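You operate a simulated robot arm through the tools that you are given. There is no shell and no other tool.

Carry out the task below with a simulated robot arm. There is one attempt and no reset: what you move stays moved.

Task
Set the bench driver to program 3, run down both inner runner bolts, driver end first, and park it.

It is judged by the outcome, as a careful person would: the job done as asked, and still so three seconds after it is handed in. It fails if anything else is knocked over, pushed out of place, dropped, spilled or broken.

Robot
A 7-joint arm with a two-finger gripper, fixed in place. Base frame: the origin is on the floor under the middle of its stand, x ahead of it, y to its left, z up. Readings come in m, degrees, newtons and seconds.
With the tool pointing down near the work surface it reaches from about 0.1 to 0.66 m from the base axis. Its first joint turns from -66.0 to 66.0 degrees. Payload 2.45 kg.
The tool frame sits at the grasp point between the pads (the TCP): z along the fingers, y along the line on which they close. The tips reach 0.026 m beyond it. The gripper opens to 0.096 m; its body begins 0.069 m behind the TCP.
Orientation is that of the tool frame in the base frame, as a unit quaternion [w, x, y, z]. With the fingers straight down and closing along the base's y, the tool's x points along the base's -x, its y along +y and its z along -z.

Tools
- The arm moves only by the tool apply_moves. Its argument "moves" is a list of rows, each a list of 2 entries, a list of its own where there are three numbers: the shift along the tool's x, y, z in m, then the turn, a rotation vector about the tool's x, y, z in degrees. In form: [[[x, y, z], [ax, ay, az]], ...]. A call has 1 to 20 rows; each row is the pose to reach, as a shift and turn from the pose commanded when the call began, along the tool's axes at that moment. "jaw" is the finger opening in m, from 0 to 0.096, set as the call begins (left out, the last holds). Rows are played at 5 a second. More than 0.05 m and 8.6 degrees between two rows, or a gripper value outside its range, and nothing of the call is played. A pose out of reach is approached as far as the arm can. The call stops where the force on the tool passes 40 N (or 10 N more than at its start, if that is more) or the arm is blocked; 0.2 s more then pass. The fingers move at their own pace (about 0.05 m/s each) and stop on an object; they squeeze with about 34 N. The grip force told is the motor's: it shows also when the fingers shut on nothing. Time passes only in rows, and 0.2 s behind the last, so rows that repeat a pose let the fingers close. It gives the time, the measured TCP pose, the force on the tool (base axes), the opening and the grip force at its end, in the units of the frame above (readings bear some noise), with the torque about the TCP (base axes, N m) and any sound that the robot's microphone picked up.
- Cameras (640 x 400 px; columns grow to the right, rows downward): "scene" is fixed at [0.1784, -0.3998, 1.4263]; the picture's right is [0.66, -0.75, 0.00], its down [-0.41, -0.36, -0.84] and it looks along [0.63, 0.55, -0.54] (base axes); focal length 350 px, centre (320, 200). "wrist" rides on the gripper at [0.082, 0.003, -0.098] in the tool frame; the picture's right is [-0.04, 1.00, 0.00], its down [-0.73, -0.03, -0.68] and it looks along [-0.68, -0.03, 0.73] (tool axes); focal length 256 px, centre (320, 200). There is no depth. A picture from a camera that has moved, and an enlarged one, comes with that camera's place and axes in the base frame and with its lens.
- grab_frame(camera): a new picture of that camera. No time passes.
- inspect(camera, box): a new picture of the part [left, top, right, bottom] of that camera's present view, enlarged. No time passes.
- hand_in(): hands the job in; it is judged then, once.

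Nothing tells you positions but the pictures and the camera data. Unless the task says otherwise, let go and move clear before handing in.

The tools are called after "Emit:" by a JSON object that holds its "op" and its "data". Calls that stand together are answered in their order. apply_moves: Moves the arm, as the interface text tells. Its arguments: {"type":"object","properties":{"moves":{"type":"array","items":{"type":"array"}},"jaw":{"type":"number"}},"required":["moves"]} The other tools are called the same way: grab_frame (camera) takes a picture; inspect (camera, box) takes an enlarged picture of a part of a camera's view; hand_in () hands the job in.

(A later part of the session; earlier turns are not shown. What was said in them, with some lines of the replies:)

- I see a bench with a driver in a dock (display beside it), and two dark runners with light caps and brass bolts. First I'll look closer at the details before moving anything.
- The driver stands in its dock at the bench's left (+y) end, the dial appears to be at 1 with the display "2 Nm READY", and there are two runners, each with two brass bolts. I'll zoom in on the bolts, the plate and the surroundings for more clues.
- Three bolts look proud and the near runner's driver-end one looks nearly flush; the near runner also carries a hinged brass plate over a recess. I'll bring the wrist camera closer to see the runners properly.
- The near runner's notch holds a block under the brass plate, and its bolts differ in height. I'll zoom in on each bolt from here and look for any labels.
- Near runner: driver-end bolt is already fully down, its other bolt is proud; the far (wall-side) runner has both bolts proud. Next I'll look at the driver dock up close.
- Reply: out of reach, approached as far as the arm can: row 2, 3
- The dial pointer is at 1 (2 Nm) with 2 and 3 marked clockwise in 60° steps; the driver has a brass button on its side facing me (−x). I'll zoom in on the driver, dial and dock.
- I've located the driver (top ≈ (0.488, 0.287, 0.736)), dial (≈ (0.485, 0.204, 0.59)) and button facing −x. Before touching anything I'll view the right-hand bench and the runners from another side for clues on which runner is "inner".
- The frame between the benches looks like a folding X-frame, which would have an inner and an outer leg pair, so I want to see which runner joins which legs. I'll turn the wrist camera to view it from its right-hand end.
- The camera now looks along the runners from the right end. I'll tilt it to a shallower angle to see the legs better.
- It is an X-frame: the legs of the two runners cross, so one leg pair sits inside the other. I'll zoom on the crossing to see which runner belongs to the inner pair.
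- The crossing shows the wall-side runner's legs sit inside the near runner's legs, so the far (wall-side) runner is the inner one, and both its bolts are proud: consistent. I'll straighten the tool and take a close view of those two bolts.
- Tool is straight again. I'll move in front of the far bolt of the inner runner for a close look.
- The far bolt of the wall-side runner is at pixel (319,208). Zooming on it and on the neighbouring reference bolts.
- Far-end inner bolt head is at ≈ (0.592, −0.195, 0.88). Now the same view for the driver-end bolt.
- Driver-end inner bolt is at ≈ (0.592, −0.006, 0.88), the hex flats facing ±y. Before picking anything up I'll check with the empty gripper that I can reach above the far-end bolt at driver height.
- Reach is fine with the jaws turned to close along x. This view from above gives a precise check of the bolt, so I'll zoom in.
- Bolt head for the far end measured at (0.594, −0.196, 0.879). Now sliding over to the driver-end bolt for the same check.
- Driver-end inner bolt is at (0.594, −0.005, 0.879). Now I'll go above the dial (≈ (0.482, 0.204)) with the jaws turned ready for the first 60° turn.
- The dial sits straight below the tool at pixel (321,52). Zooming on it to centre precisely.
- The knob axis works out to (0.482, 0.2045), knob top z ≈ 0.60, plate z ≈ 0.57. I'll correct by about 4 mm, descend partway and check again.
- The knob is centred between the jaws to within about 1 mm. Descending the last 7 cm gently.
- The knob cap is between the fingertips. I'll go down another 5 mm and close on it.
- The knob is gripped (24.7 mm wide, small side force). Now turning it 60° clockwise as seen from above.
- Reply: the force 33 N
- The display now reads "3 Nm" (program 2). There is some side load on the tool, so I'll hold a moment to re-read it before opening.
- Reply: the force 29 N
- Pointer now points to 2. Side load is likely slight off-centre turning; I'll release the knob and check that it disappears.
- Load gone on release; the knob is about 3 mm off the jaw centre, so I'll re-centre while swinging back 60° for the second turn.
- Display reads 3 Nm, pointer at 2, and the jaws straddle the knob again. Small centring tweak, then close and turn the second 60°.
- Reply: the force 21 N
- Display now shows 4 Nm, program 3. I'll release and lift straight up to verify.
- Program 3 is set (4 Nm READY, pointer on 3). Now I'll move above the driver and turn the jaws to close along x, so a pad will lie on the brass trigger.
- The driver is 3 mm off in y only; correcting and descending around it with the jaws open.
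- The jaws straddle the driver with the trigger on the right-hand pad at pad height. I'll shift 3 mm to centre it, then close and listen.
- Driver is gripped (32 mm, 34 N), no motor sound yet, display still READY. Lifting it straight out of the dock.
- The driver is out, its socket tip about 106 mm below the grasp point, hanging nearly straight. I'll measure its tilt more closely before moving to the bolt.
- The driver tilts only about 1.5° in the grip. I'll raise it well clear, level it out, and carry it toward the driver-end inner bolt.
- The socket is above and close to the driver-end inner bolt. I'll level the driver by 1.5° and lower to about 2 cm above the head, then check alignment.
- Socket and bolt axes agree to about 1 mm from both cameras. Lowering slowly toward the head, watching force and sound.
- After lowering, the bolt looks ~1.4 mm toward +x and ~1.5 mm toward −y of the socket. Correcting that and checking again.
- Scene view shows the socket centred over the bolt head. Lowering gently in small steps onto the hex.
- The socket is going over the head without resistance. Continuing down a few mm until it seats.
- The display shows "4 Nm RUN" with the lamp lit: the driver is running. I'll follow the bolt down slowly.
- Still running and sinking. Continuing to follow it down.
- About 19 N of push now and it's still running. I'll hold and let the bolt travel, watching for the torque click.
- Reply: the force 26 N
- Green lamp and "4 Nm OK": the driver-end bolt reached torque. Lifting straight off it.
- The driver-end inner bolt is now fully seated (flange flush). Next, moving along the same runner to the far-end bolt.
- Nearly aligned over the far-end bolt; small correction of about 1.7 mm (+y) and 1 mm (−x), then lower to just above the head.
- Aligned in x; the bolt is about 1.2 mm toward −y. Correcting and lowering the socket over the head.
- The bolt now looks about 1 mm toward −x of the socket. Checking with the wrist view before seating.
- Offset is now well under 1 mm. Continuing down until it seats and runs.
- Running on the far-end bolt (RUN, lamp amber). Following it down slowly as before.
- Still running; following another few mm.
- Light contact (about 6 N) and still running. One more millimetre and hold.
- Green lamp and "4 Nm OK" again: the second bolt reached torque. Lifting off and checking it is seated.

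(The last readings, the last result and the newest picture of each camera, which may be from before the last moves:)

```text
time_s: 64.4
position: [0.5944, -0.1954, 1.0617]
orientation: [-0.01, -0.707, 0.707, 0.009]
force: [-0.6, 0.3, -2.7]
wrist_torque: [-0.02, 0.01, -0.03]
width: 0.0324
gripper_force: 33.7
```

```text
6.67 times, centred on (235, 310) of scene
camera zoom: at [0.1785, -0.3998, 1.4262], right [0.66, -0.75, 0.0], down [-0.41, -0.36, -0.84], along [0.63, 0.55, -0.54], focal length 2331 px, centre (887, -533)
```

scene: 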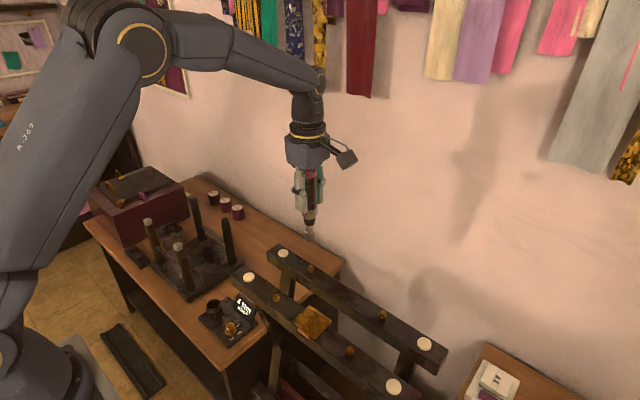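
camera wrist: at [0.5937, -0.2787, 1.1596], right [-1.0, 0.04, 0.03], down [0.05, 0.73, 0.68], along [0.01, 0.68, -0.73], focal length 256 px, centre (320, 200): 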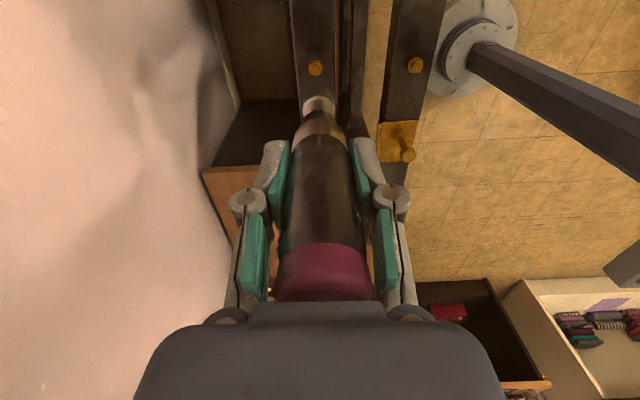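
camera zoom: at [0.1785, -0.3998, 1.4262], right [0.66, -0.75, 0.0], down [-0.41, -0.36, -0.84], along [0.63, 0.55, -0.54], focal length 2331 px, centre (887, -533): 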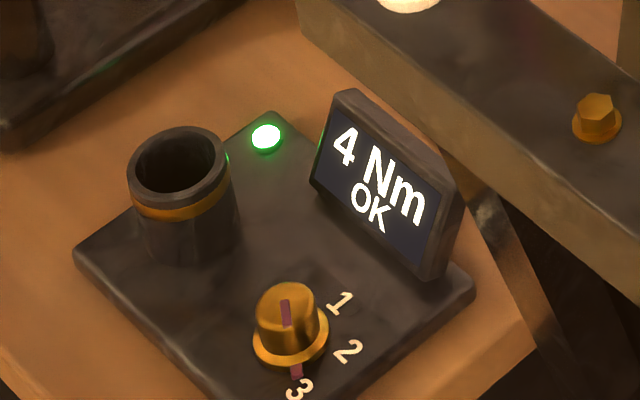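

Both inner-runner bolts are seated and the display shows OK. Now carrying the driver back along the same route to above the dock.

Emit:
{"op": "apply_moves", "data": {"moves": [[[-0.035, 0, 0], [0, 0, 0]], [[-0.075, 0, 0], [0, 0, 0]], [[-0.115, 0, 0], [0, 0, 0]], [[-0.155, 0, 0], [0, 0, 0]], [[-0.192, 0, 0], [0, 0, 0]], [[-0.227, 0.015, 0], [0, 0, 0]], [[-0.262, 0.03, 0], [0, 0, 0]], [[-0.297, 0.045, 0], [0, 0, 0]], [[-0.332, 0.06, 0], [0, 0, 0]], [[-0.367, 0.075, 0], [0, 0, 0]], [[-0.402, 0.09, 0], [0, 0, 0]], [[-0.437, 0.105, 0], [0, 0, 0]], [[-0.465, 0.11, 0], [0, 0, 0]], [[-0.482, 0.11, 0], [0, 0, 0]], [[-0.482, 0.11, 0], [1.5, 0, 0]]]}}

Emit:
{"op": "grab_frame", "data": {"camera": "wrist"}}

Emit:
{"op": "grab_frame", "data": {"camera": "scene"}}

```text
time_s: 67.6
position: [0.4858, 0.2865, 1.0649]
orientation: [0.0, -0.707, 0.707, 0.0]
force: [0.2, 0.1, -3.7]
wrist_torque: [-0.02, 0.04, 0.0]
width: 0.0323
gripper_force: 33.8
```

```text
taken
camera wrist: at [0.4819, 0.2035, 1.1626], right [-1.0, 0.04, 0.0], down [0.03, 0.73, 0.68], along [0.03, 0.68, -0.73], focal length 256 px, centre (320, 200)
```

wrist: 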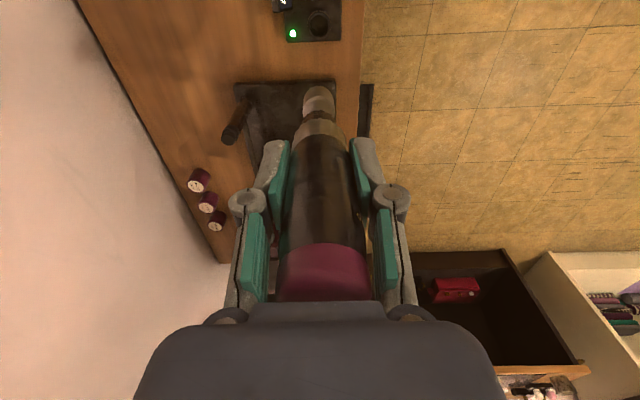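

```text
taken
```

scene: 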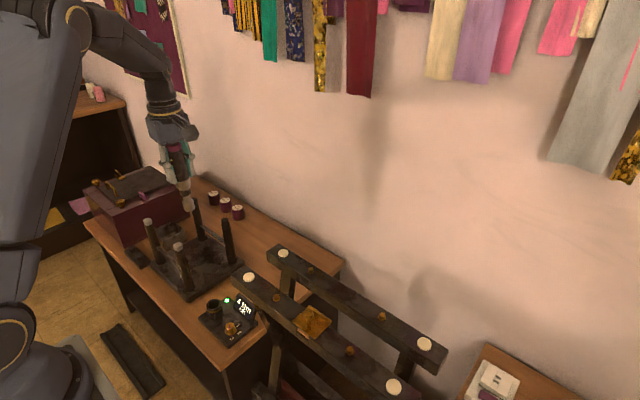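

Above the dock again with the tool upright. Lowering to just above the cup for an alignment check.

Emit:
{"op": "apply_moves", "data": {"moves": [[[0, 0, 0.045], [0, 0, 0]], [[0, 0, 0.09], [0, 0, 0]], [[0, 0, 0.135], [0, 0, 0]], [[0, 0, 0.18], [0, 0, 0]], [[0, 0, 0.22], [0, 0, 0]], [[0, 0, 0.26], [0, 0, 0]], [[0, 0, 0.29], [0, 0, 0]], [[0, 0, 0.29], [0, 0, 0]]]}}

Emit:
{"op": "grab_frame", "data": {"camera": "wrist"}}

Emit:
{"op": "inspect", "data": {"camera": "wrist", "box": [260, 40, 380, 130]}}

Emit:
{"op": "inspect", "data": {"camera": "scene", "box": [180, 240, 250, 330]}}

```text
time_s: 69.4
position: [0.4845, 0.2865, 0.7747]
orientation: [0.001, 0.707, -0.707, 0.0]
force: [-0.1, -0.1, -4.2]
wrist_torque: [-0.04, 0.04, 0.01]
width: 0.0321
gripper_force: 34.6
```

```text
taken
camera wrist: at [0.4798, 0.2044, 0.8742], right [-1.0, 0.04, 0.0], down [0.03, 0.73, 0.68], along [0.03, 0.68, -0.73], focal length 256 px, centre (320, 200)
```

wrist: 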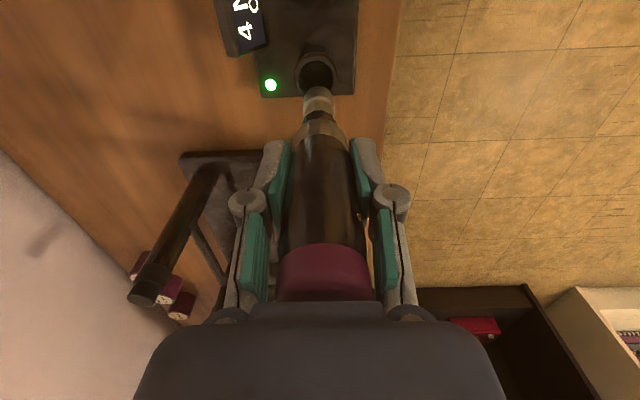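

```text
4.44 times, centred on (320, 85) of wrist
camera zoom: at [0.4798, 0.2044, 0.8742], right [-1.0, 0.04, 0.0], down [0.03, 0.73, 0.68], along [0.03, 0.68, -0.73], focal length 1138 px, centre (320, 711)
```

zoom: 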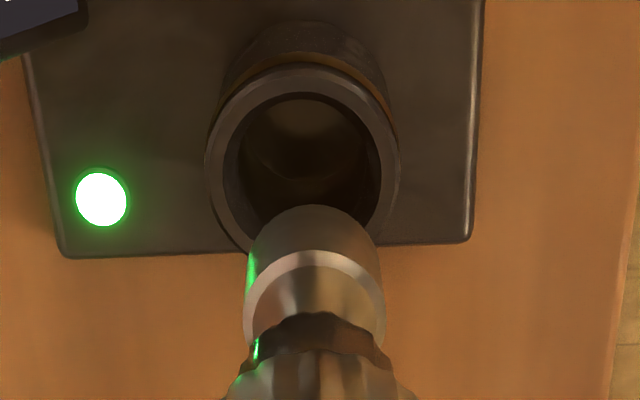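

```text
4.44 times, centred on (215, 285) of scene
camera zoom: at [0.1785, -0.3998, 1.4263], right [0.66, -0.75, 0.0], down [-0.41, -0.36, -0.84], along [0.63, 0.55, -0.54], focal length 1554 px, centre (787, -178)
```

zoom: 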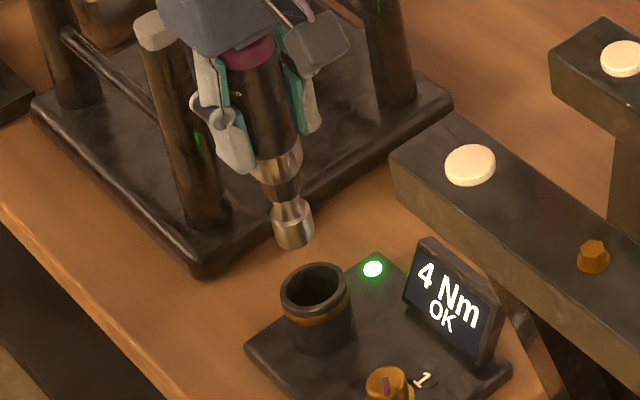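

The socket is within a few millimetres of the cup centre. I'll make the driver vertical again, shift about 4.5 mm in +x, lower a bit and re-check.

Emit:
{"op": "apply_moves", "data": {"moves": [[[0.0005, -0.0023, 0.005], [-0.8, 0, 0]], [[0.001, -0.0046, 0.012], [-1.5, 0, 0]], [[0.001, -0.0046, 0.022], [-1.5, 0, 0]], [[0.001, -0.0046, 0.022], [-1.5, 0, 0]]]}}

Emit:
{"op": "inspect", "data": {"camera": "wrist", "box": [260, 40, 380, 130]}}

Emit:
{"op": "inspect", "data": {"camera": "scene", "box": [190, 260, 240, 325]}}

```text
time_s: 70.4
position: [0.4898, 0.286, 0.7541]
orientation: [0.009, 0.707, -0.707, -0.009]
force: [-0.1, 0.5, -3.2]
wrist_torque: [0.01, -0.04, 0.02]
width: 0.0322
gripper_force: 34.2
```

```text
4.44 times, centred on (320, 85) of wrist
camera zoom: at [0.4881, 0.2041, 0.8517], right [-1.0, 0.04, 0.03], down [0.05, 0.73, 0.68], along [0.01, 0.68, -0.73], focal length 1138 px, centre (320, 711)
```

zoom: 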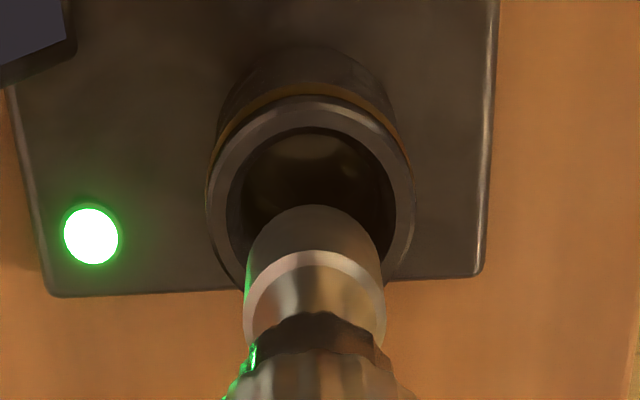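

```text
6.15 times, centred on (215, 292) of scene
camera zoom: at [0.1785, -0.3998, 1.4263], right [0.66, -0.75, 0.0], down [-0.41, -0.36, -0.84], along [0.63, 0.55, -0.54], focal length 2152 px, centre (966, -369)
```

zoom: 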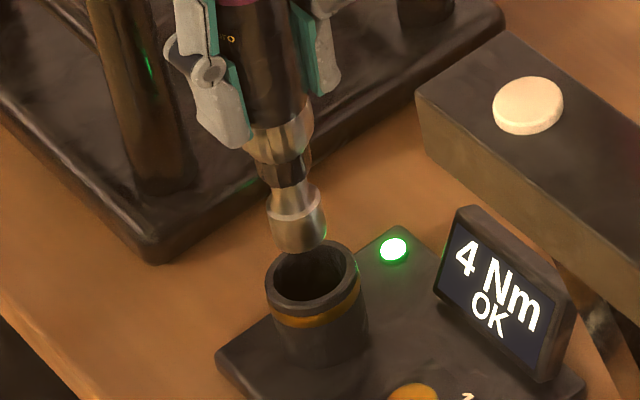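

The socket is centred over the cup. Lowering the driver into it.

Emit:
{"op": "apply_moves", "data": {"moves": [[[0, -0.0005, 0.02], [0, 0, 0]], [[0, -0.001, 0.04], [0, 0, 0]], [[0, -0.0014, 0.055], [0, 0, 0]], [[0, -0.0015, 0.059], [0, 0, 0]]]}}

Emit:
{"op": "inspect", "data": {"camera": "wrist", "box": [260, 40, 380, 130]}}

Emit:
{"op": "inspect", "data": {"camera": "scene", "box": [190, 260, 240, 325]}}

```text
time_s: 71.4
position: [0.4899, 0.2856, 0.6928]
orientation: [-0.009, -0.707, 0.707, 0.009]
force: [-1.0, -0.3, -3.1]
wrist_torque: [-0.04, 0.0, 0.01]
width: 0.0321
gripper_force: 34.4
```

```text
4.44 times, centred on (320, 85) of wrist
camera zoom: at [0.4886, 0.2035, 0.7914], right [-1.0, 0.04, 0.03], down [0.05, 0.73, 0.68], along [0.01, 0.68, -0.73], focal length 1138 px, centre (320, 711)
```

zoom: 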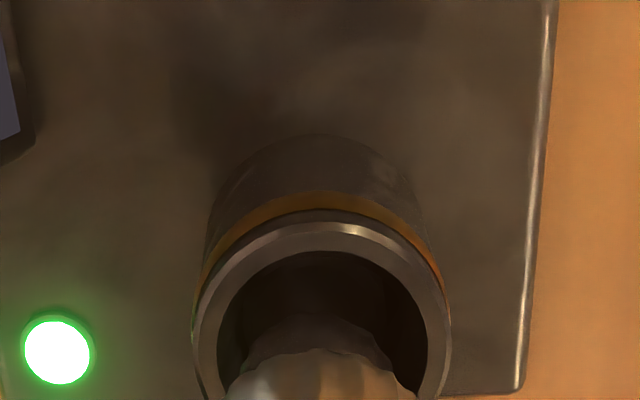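

```text
6.15 times, centred on (215, 292) of scene
camera zoom: at [0.1785, -0.3998, 1.4263], right [0.66, -0.75, 0.0], down [-0.41, -0.36, -0.84], along [0.63, 0.55, -0.54], focal length 2152 px, centre (966, -369)
```

zoom: 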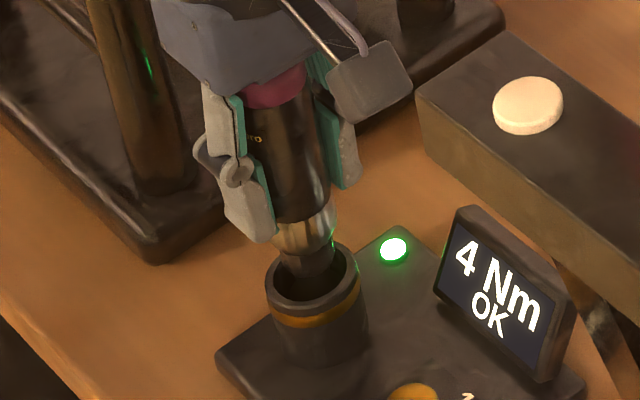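

The driver is in the cup and centred. Lowering the last centimetre until it rests.

Emit:
{"op": "apply_moves", "data": {"moves": [[[0, -0.0001, 0.003], [0, 0, 0]], [[0, -0.0001, 0.005], [0, 0, 0]], [[0, -0.0002, 0.007], [0, 0, 0]], [[0, -0.0002, 0.0085], [0, 0, 0]]]}}

Emit:
{"op": "inspect", "data": {"camera": "scene", "box": [190, 260, 240, 325]}}

```text
time_s: 72.4
position: [0.4916, 0.2866, 0.6847]
orientation: [0.01, 0.707, -0.707, -0.009]
force: [0.2, 0.0, -3.7]
wrist_torque: [0.01, 0.02, -0.01]
width: 0.0323
gripper_force: 33.9
```

```text
6.15 times, centred on (215, 292) of scene
camera zoom: at [0.1785, -0.3998, 1.4263], right [0.66, -0.75, 0.0], down [-0.41, -0.36, -0.84], along [0.63, 0.55, -0.54], focal length 2152 px, centre (966, -369)
```

zoom: 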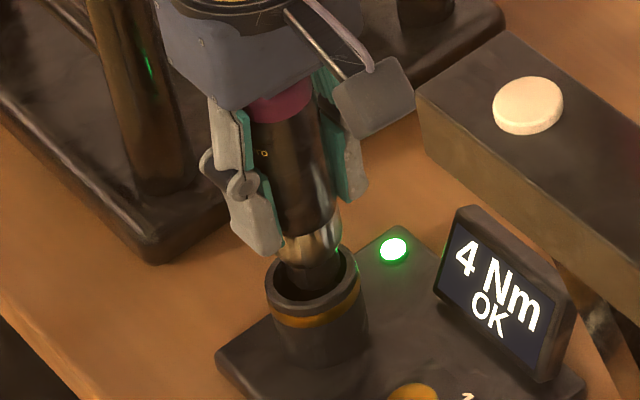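

Not resting yet; a few more 1 mm steps.

Emit:
{"op": "apply_moves", "data": {"moves": [[[0, 0, 0.001], [0, 0, 0]], [[0, 0.0005, 0.002], [0, 0, 0]], [[0, 0.001, 0.003], [0, 0, 0]], [[0, 0.001, 0.0035], [0, 0, 0]]]}}

Emit:
{"op": "inspect", "data": {"camera": "scene", "box": [190, 260, 240, 325]}}

```text
time_s: 73.4
position: [0.4897, 0.2864, 0.6816]
orientation: [-0.008, -0.707, 0.707, 0.009]
force: [-1.6, -6.0, 24.9]
wrist_torque: [-0.39, 0.04, 0.03]
width: 0.0324
gripper_force: 33.5
```

```text
6.15 times, centred on (215, 292) of scene
camera zoom: at [0.178, -0.4001, 1.4262], right [0.66, -0.75, 0.0], down [-0.41, -0.36, -0.84], along [0.63, 0.55, -0.54], focal length 2152 px, centre (966, -369)
```

zoom: 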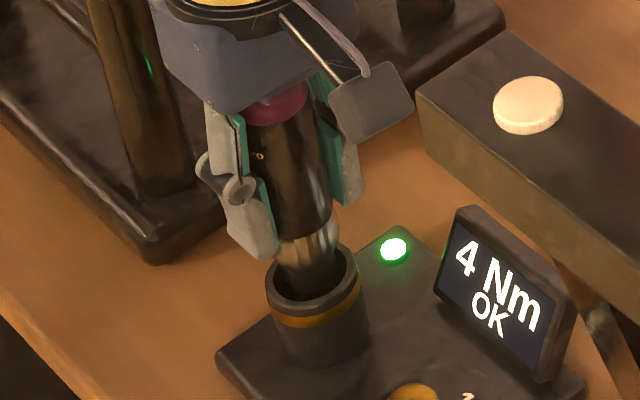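

The driver is resting on the dock's bottom (about 28 N). Easing off the pressure before releasing.

Emit:
{"op": "apply_moves", "data": {"moves": [[[0, 0, -0.0008], [0, 0, 0]], [[0, 0, -0.0013], [0, 0, 0]], [[0, 0, -0.0013], [0, 0, 0]]]}}

```text
time_s: 74.2
position: [0.4897, 0.2854, 0.6828]
orientation: [0.008, 0.707, -0.707, -0.009]
force: [-0.3, 0.0, 16.5]
wrist_torque: [0.21, -0.11, 0.02]
width: 0.0323
gripper_force: 34.2
```

Still about 16 N pressing; easing off a bit more.

Emit:
{"op": "apply_moves", "data": {"moves": [[[0, 0, -0.0006], [0, 0, 0]], [[0, 0, -0.0011], [0, 0, 0]], [[0, 0, -0.0011], [0, 0, 0]]]}}

```text
time_s: 75.0
position: [0.4884, 0.2856, 0.6831]
orientation: [-0.01, -0.707, 0.707, 0.01]
force: [0.2, 2.1, 2.9]
wrist_torque: [0.31, -0.16, -0.03]
width: 0.0322
gripper_force: 33.7
```

Load is nearly gone. Opening the jaws to release the driver in its dock.

Emit:
{"op": "apply_moves", "data": {"moves": [[[0, 0, 0], [0, 0, 0]], [[0, 0, 0], [0, 0, 0]], [[0, 0, 0], [0, 0, 0]], [[0, 0, 0], [0, 0, 0]]], "jaw": 0.075}}

Emit:
{"op": "grab_frame", "data": {"camera": "wrist"}}

Emit:
{"op": "inspect", "data": {"camera": "scene", "box": [180, 250, 260, 330]}}

```text
time_s: 76.0
position: [0.4887, 0.2863, 0.6827]
orientation: [-0.01, -0.707, 0.707, 0.01]
force: [-0.2, 0.0, -0.2]
wrist_torque: [0.01, -0.01, -0.05]
width: 0.0752
gripper_force: 0.0
```

```text
taken
camera wrist: at [0.4876, 0.2026, 0.7812], right [-1.0, 0.04, 0.03], down [0.05, 0.73, 0.68], along [0.01, 0.68, -0.73], focal length 256 px, centre (320, 200)
```

wrist: 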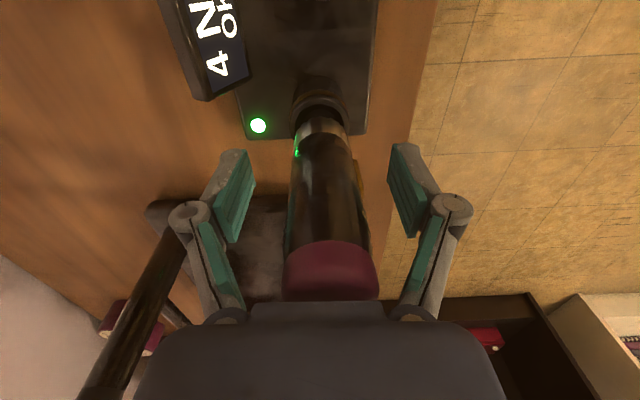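

```text
5.00 times, centred on (220, 290) of scene
camera zoom: at [0.1784, -0.3998, 1.4263], right [0.66, -0.75, 0.0], down [-0.41, -0.36, -0.84], along [0.63, 0.55, -0.54], focal length 1748 px, centre (820, -250)
```

zoom: 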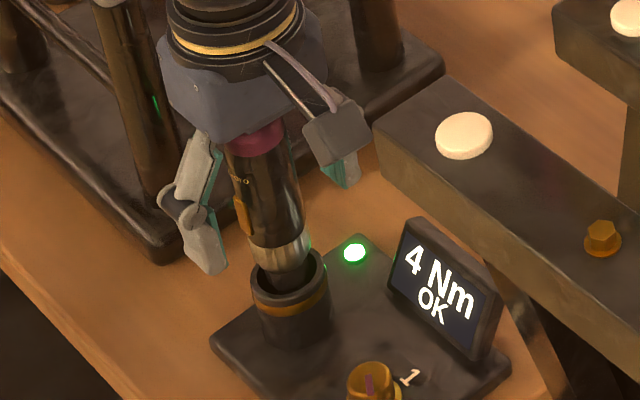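

Released, and the driver stands upright in the dock. Retracting straight up.

Emit:
{"op": "apply_moves", "data": {"moves": [[[0, 0.0005, -0.02], [0, 0, 0]], [[0, 0.0013, -0.05], [0, 0, 0]], [[0, 0.0021, -0.08], [0, 0, 0]], [[0, 0.0031, -0.12], [0, 0, 0]], [[0, 0.0042, -0.16], [0, 0, 0]], [[0, 0.0052, -0.2], [0, 0, 0]], [[0, 0.0063, -0.24], [0, 0, 0]], [[0, 0.0073, -0.28], [1.5, 0, 0]]]}}

Emit:
{"op": "grab_frame", "data": {"camera": "wrist"}}

Emit:
{"op": "grab_frame", "data": {"camera": "scene"}}

Emit:
{"op": "inspect", "data": {"camera": "scene", "box": [180, 250, 270, 340]}}

```text
time_s: 77.8
position: [0.4885, 0.2816, 0.9648]
orientation: [0.0, 0.707, -0.707, 0.0]
force: [-0.4, 0.1, 0.7]
wrist_torque: [0.02, 0.03, -0.03]
width: 0.0752
gripper_force: 0.0
```

```text
taken
camera wrist: at [0.4843, 0.1999, 1.0625], right [-1.0, 0.04, 0.0], down [0.03, 0.73, 0.68], along [0.03, 0.68, -0.73], focal length 256 px, centre (320, 200)
```

wrist: 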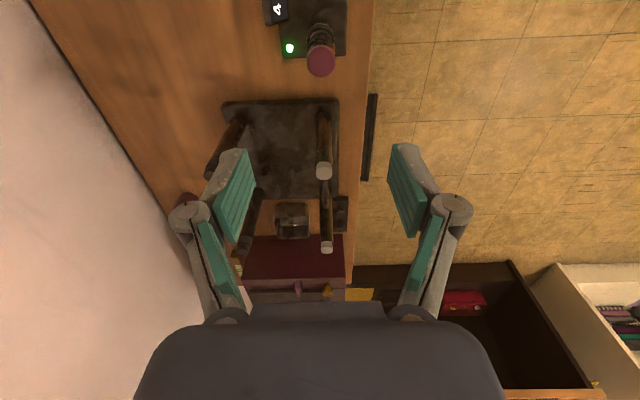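

```text
taken
```

scene: 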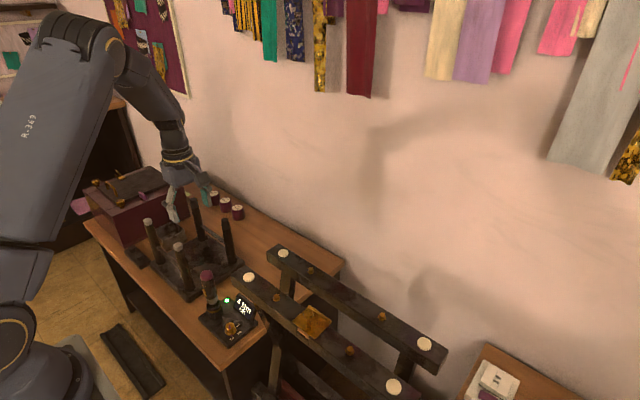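

```text
4.44 times, centred on (225, 295) of scene
camera zoom: at [0.1784, -0.3998, 1.4263], right [0.66, -0.75, 0.0], down [-0.41, -0.36, -0.84], along [0.63, 0.55, -0.54], focal length 1554 px, centre (742, -222)
```

zoom: 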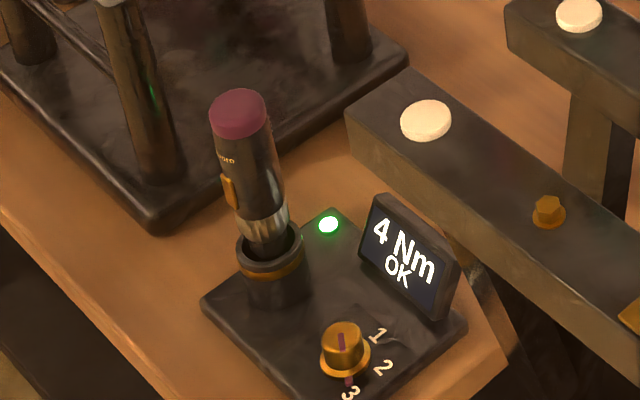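

The driver is back in the dock at the same place and height as at the start, dial on 3. I'll move the arm clear and do a final check of everything.

Emit:
{"op": "apply_moves", "data": {"moves": [[[0.03, 0.015, -0.02], [0, 0, 8]], [[0.06, 0.03, -0.04], [0, 0, 16]], [[0.09, 0.045, -0.06], [0, 0, 24]], [[0.12, 0.06, -0.08], [0, 0, 32]], [[0.15, 0.07, -0.09], [0, 0, 40]], [[0.18, 0.08, -0.09], [0, 0, 48]], [[0.21, 0.08, -0.09], [0, 0, 56]], [[0.24, 0.08, -0.09], [0, 0, 64]], [[0.27, 0.08, -0.09], [0, 0, 72]], [[0.3, 0.08, -0.09], [0, 0, 80]], [[0.3, 0.08, -0.09], [0, 0, 88]], [[0.3, 0.08, -0.09], [0, 0, 90]], [[0.3, 0.08, -0.09], [0, 0, 90]]]}}

Emit:
{"op": "grab_frame", "data": {"camera": "wrist"}}

Emit:
{"op": "inspect", "data": {"camera": "scene", "box": [180, 250, 270, 340]}}

Emit:
{"op": "inspect", "data": {"camera": "scene", "box": [230, 240, 450, 400]}}

```text
time_s: 80.6
position: [0.409, -0.0162, 1.0537]
orientation: [0.0, 0.001, 1.0, -0.001]
force: [-0.3, -0.4, -0.1]
wrist_torque: [-0.02, -0.02, -0.03]
width: 0.0753
gripper_force: 0.0
```

```text
taken
camera wrist: at [0.3261, -0.0129, 1.1516], right [0.04, 1.0, 0.0], down [0.73, -0.03, 0.68], along [0.68, -0.03, -0.73], focal length 256 px, centre (320, 200)
```

wrist: 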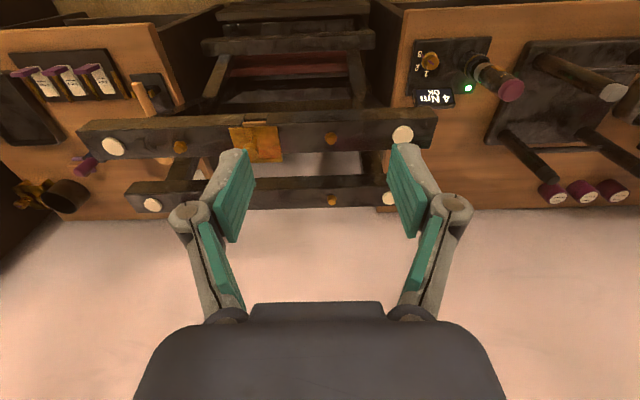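

```text
4.44 times, centred on (225, 295) of scene
camera zoom: at [0.1784, -0.3998, 1.4263], right [0.66, -0.75, 0.0], down [-0.41, -0.36, -0.84], along [0.63, 0.55, -0.54], focal length 1554 px, centre (742, -222)
```

zoom: 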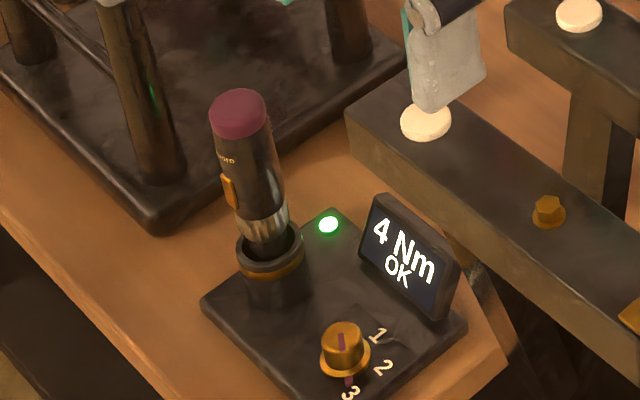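

```text
2.50 times, centred on (340, 320) of scene
camera zoom: at [0.1784, -0.3998, 1.4263], right [0.66, -0.75, 0.0], down [-0.41, -0.36, -0.84], along [0.63, 0.55, -0.54], focal length 874 px, centre (270, -100)
```

zoom: 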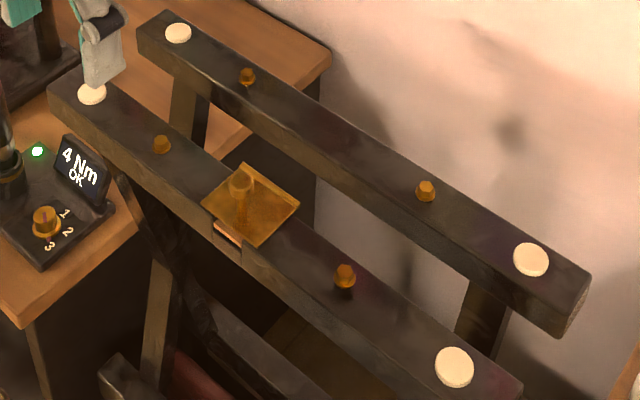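

Both wall-side runner bolts are seated, the other runner and the plate are untouched, and the driver is parked. One last look at the leg crossing at this end to confirm which runner is the inner one.

Emit:
{"op": "inspect", "data": {"camera": "wrist", "box": [320, 60, 440, 200]}}

Emit:
{"op": "inspect", "data": {"camera": "wrist", "box": [130, 60, 260, 200]}}

Emit:
{"op": "inspect", "data": {"camera": "scene", "box": [250, 300, 310, 400]}}

```text
2.86 times, centred on (380, 130) of wrist
camera zoom: at [0.3261, -0.0129, 1.1516], right [0.04, 1.0, 0.0], down [0.73, -0.03, 0.68], along [0.68, -0.03, -0.73], focal length 731 px, centre (149, 400)
```

zoom: 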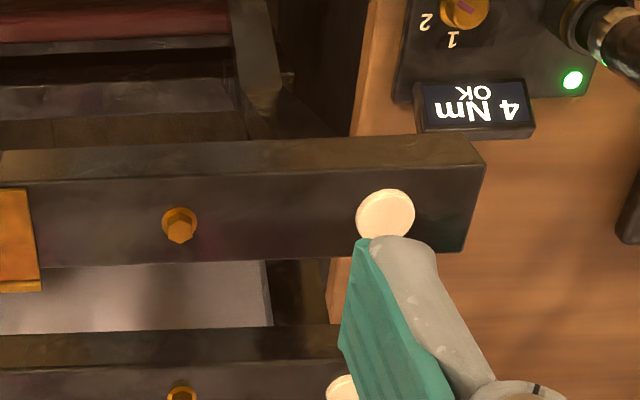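

```text
2.86 times, centred on (195, 130) of wrist
camera zoom: at [0.3261, -0.0129, 1.1516], right [0.04, 1.0, 0.0], down [0.73, -0.03, 0.68], along [0.68, -0.03, -0.73], focal length 731 px, centre (677, 400)
```

zoom: 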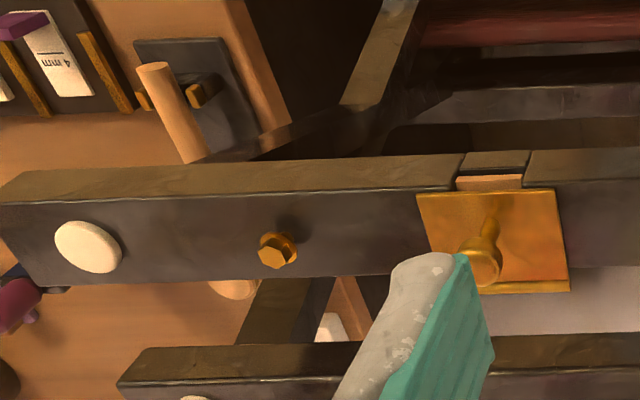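

```text
4.00 times, centred on (280, 350) of scene
camera zoom: at [0.1784, -0.3998, 1.4263], right [0.66, -0.75, 0.0], down [-0.41, -0.36, -0.84], along [0.63, 0.55, -0.54], focal length 1398 px, centre (480, -400)
```

zoom: 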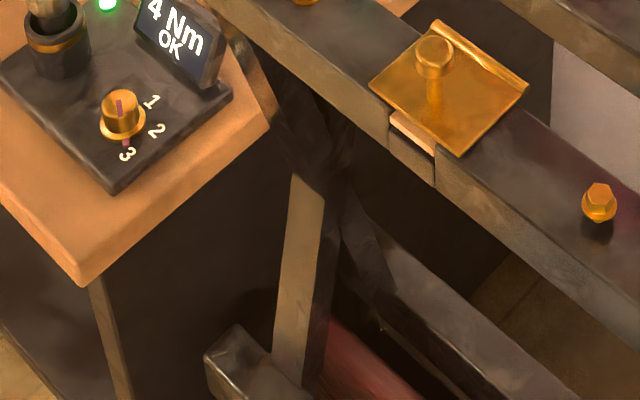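

I want a sharper look at where each leg meets its runner at this end.

Emit:
{"op": "inspect", "data": {"camera": "wrist", "box": [390, 75, 450, 125]}}

Emit:
{"op": "inspect", "data": {"camera": "wrist", "box": [390, 120, 450, 190]}}

Emit:
{"op": "inspect", "data": {"camera": "wrist", "box": [330, 60, 410, 120]}}

Emit:
{"op": "inspect", "data": {"camera": "scene", "box": [250, 310, 290, 345]}}

```text
8.00 times, centred on (420, 100) of wrist
camera zoom: at [0.3261, -0.0129, 1.1516], right [0.04, 1.0, 0.0], down [0.73, -0.03, 0.68], along [0.68, -0.03, -0.73], focal length 2048 px, centre (-480, 1000)
```

zoom: 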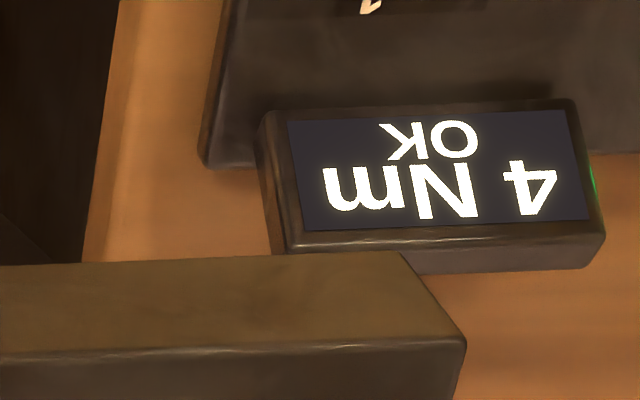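

```text
5.71 times, centred on (420, 155) of wrist
camera zoom: at [0.3261, -0.0129, 1.1516], right [0.04, 1.0, 0.0], down [0.73, -0.03, 0.68], along [0.68, -0.03, -0.73], focal length 1463 px, centre (-251, 457)
```

zoom: 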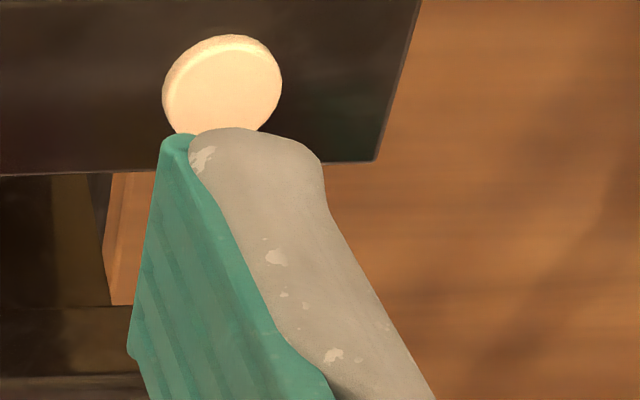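

```text
6.67 times, centred on (370, 90) of wrist
camera zoom: at [0.3261, -0.0129, 1.1516], right [0.04, 1.0, 0.0], down [0.73, -0.03, 0.68], along [0.68, -0.03, -0.73], focal length 1707 px, centre (-13, 933)
```

zoom: 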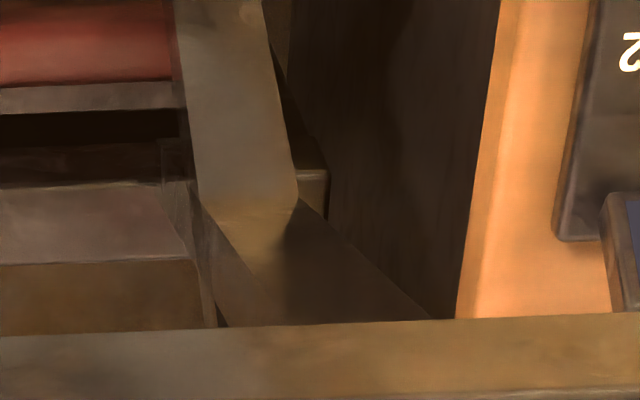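

```text
11.43 times, centred on (270, 328) of scene
camera zoom: at [0.1784, -0.3998, 1.4263], right [0.66, -0.75, 0.0], down [-0.41, -0.36, -0.84], along [0.63, 0.55, -0.54], focal length 3996 px, centre (891, -1257)
```

zoom: 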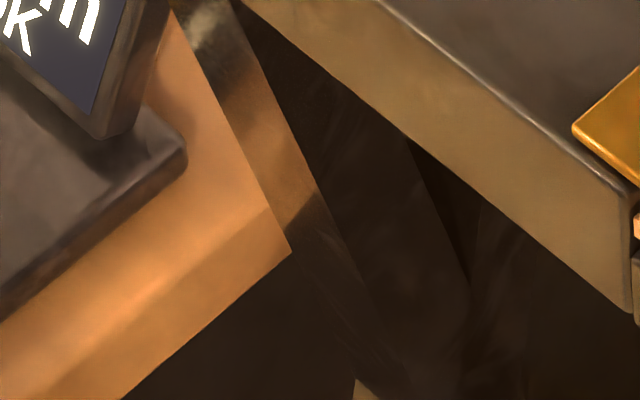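

The dial is on program 3 (4 Nm), and both wall-side runner bolts are flush, driver end first, each with a green OK. The driver is back upright in its dock, nothing else has moved, and the arm is clear, so I'm handing in. I took the wall-side runner as the inner one because both its bolts were still up; my last look at the leg crossing did not settle it.

Emit:
{"op": "hand_in", "data": {}}

```text
The job is handed in.
```

I've handed the job in: the driver is on program 3 (4 Nm), both bolts on the wall-side runner are run down, and the driver is back in its dock. I'm not certain the wall-side runner is the one you mean by "inner".

- **Program:** the dial points to 3, and the display read "4 Nm READY" before I started.
- **Bolts:** I ran the driver-end bolt first, then the far-end one. Each finished with a green lamp and "4 Nm OK", and both now sit flush.
- **Parking:** the driver stands upright in its cup at the same place and height as at the start. The display still shows "4 Nm OK" rather than going back to "READY".
- **Everything else:** the runner nearer the robot, its brass plate and its two bolts are untouched, and nothing was knocked or moved. The arm is clear.

**Which runner:** nothing is labelled, so I had to decide. I chose the wall-side runner because both its bolts stood up, while the nearer runner already had its driver-end bolt down. I also tried to judge it from how the legs cross, but a last look at the other end didn't confirm it. If you meant the nearer runner, I ran down the wrong pair.
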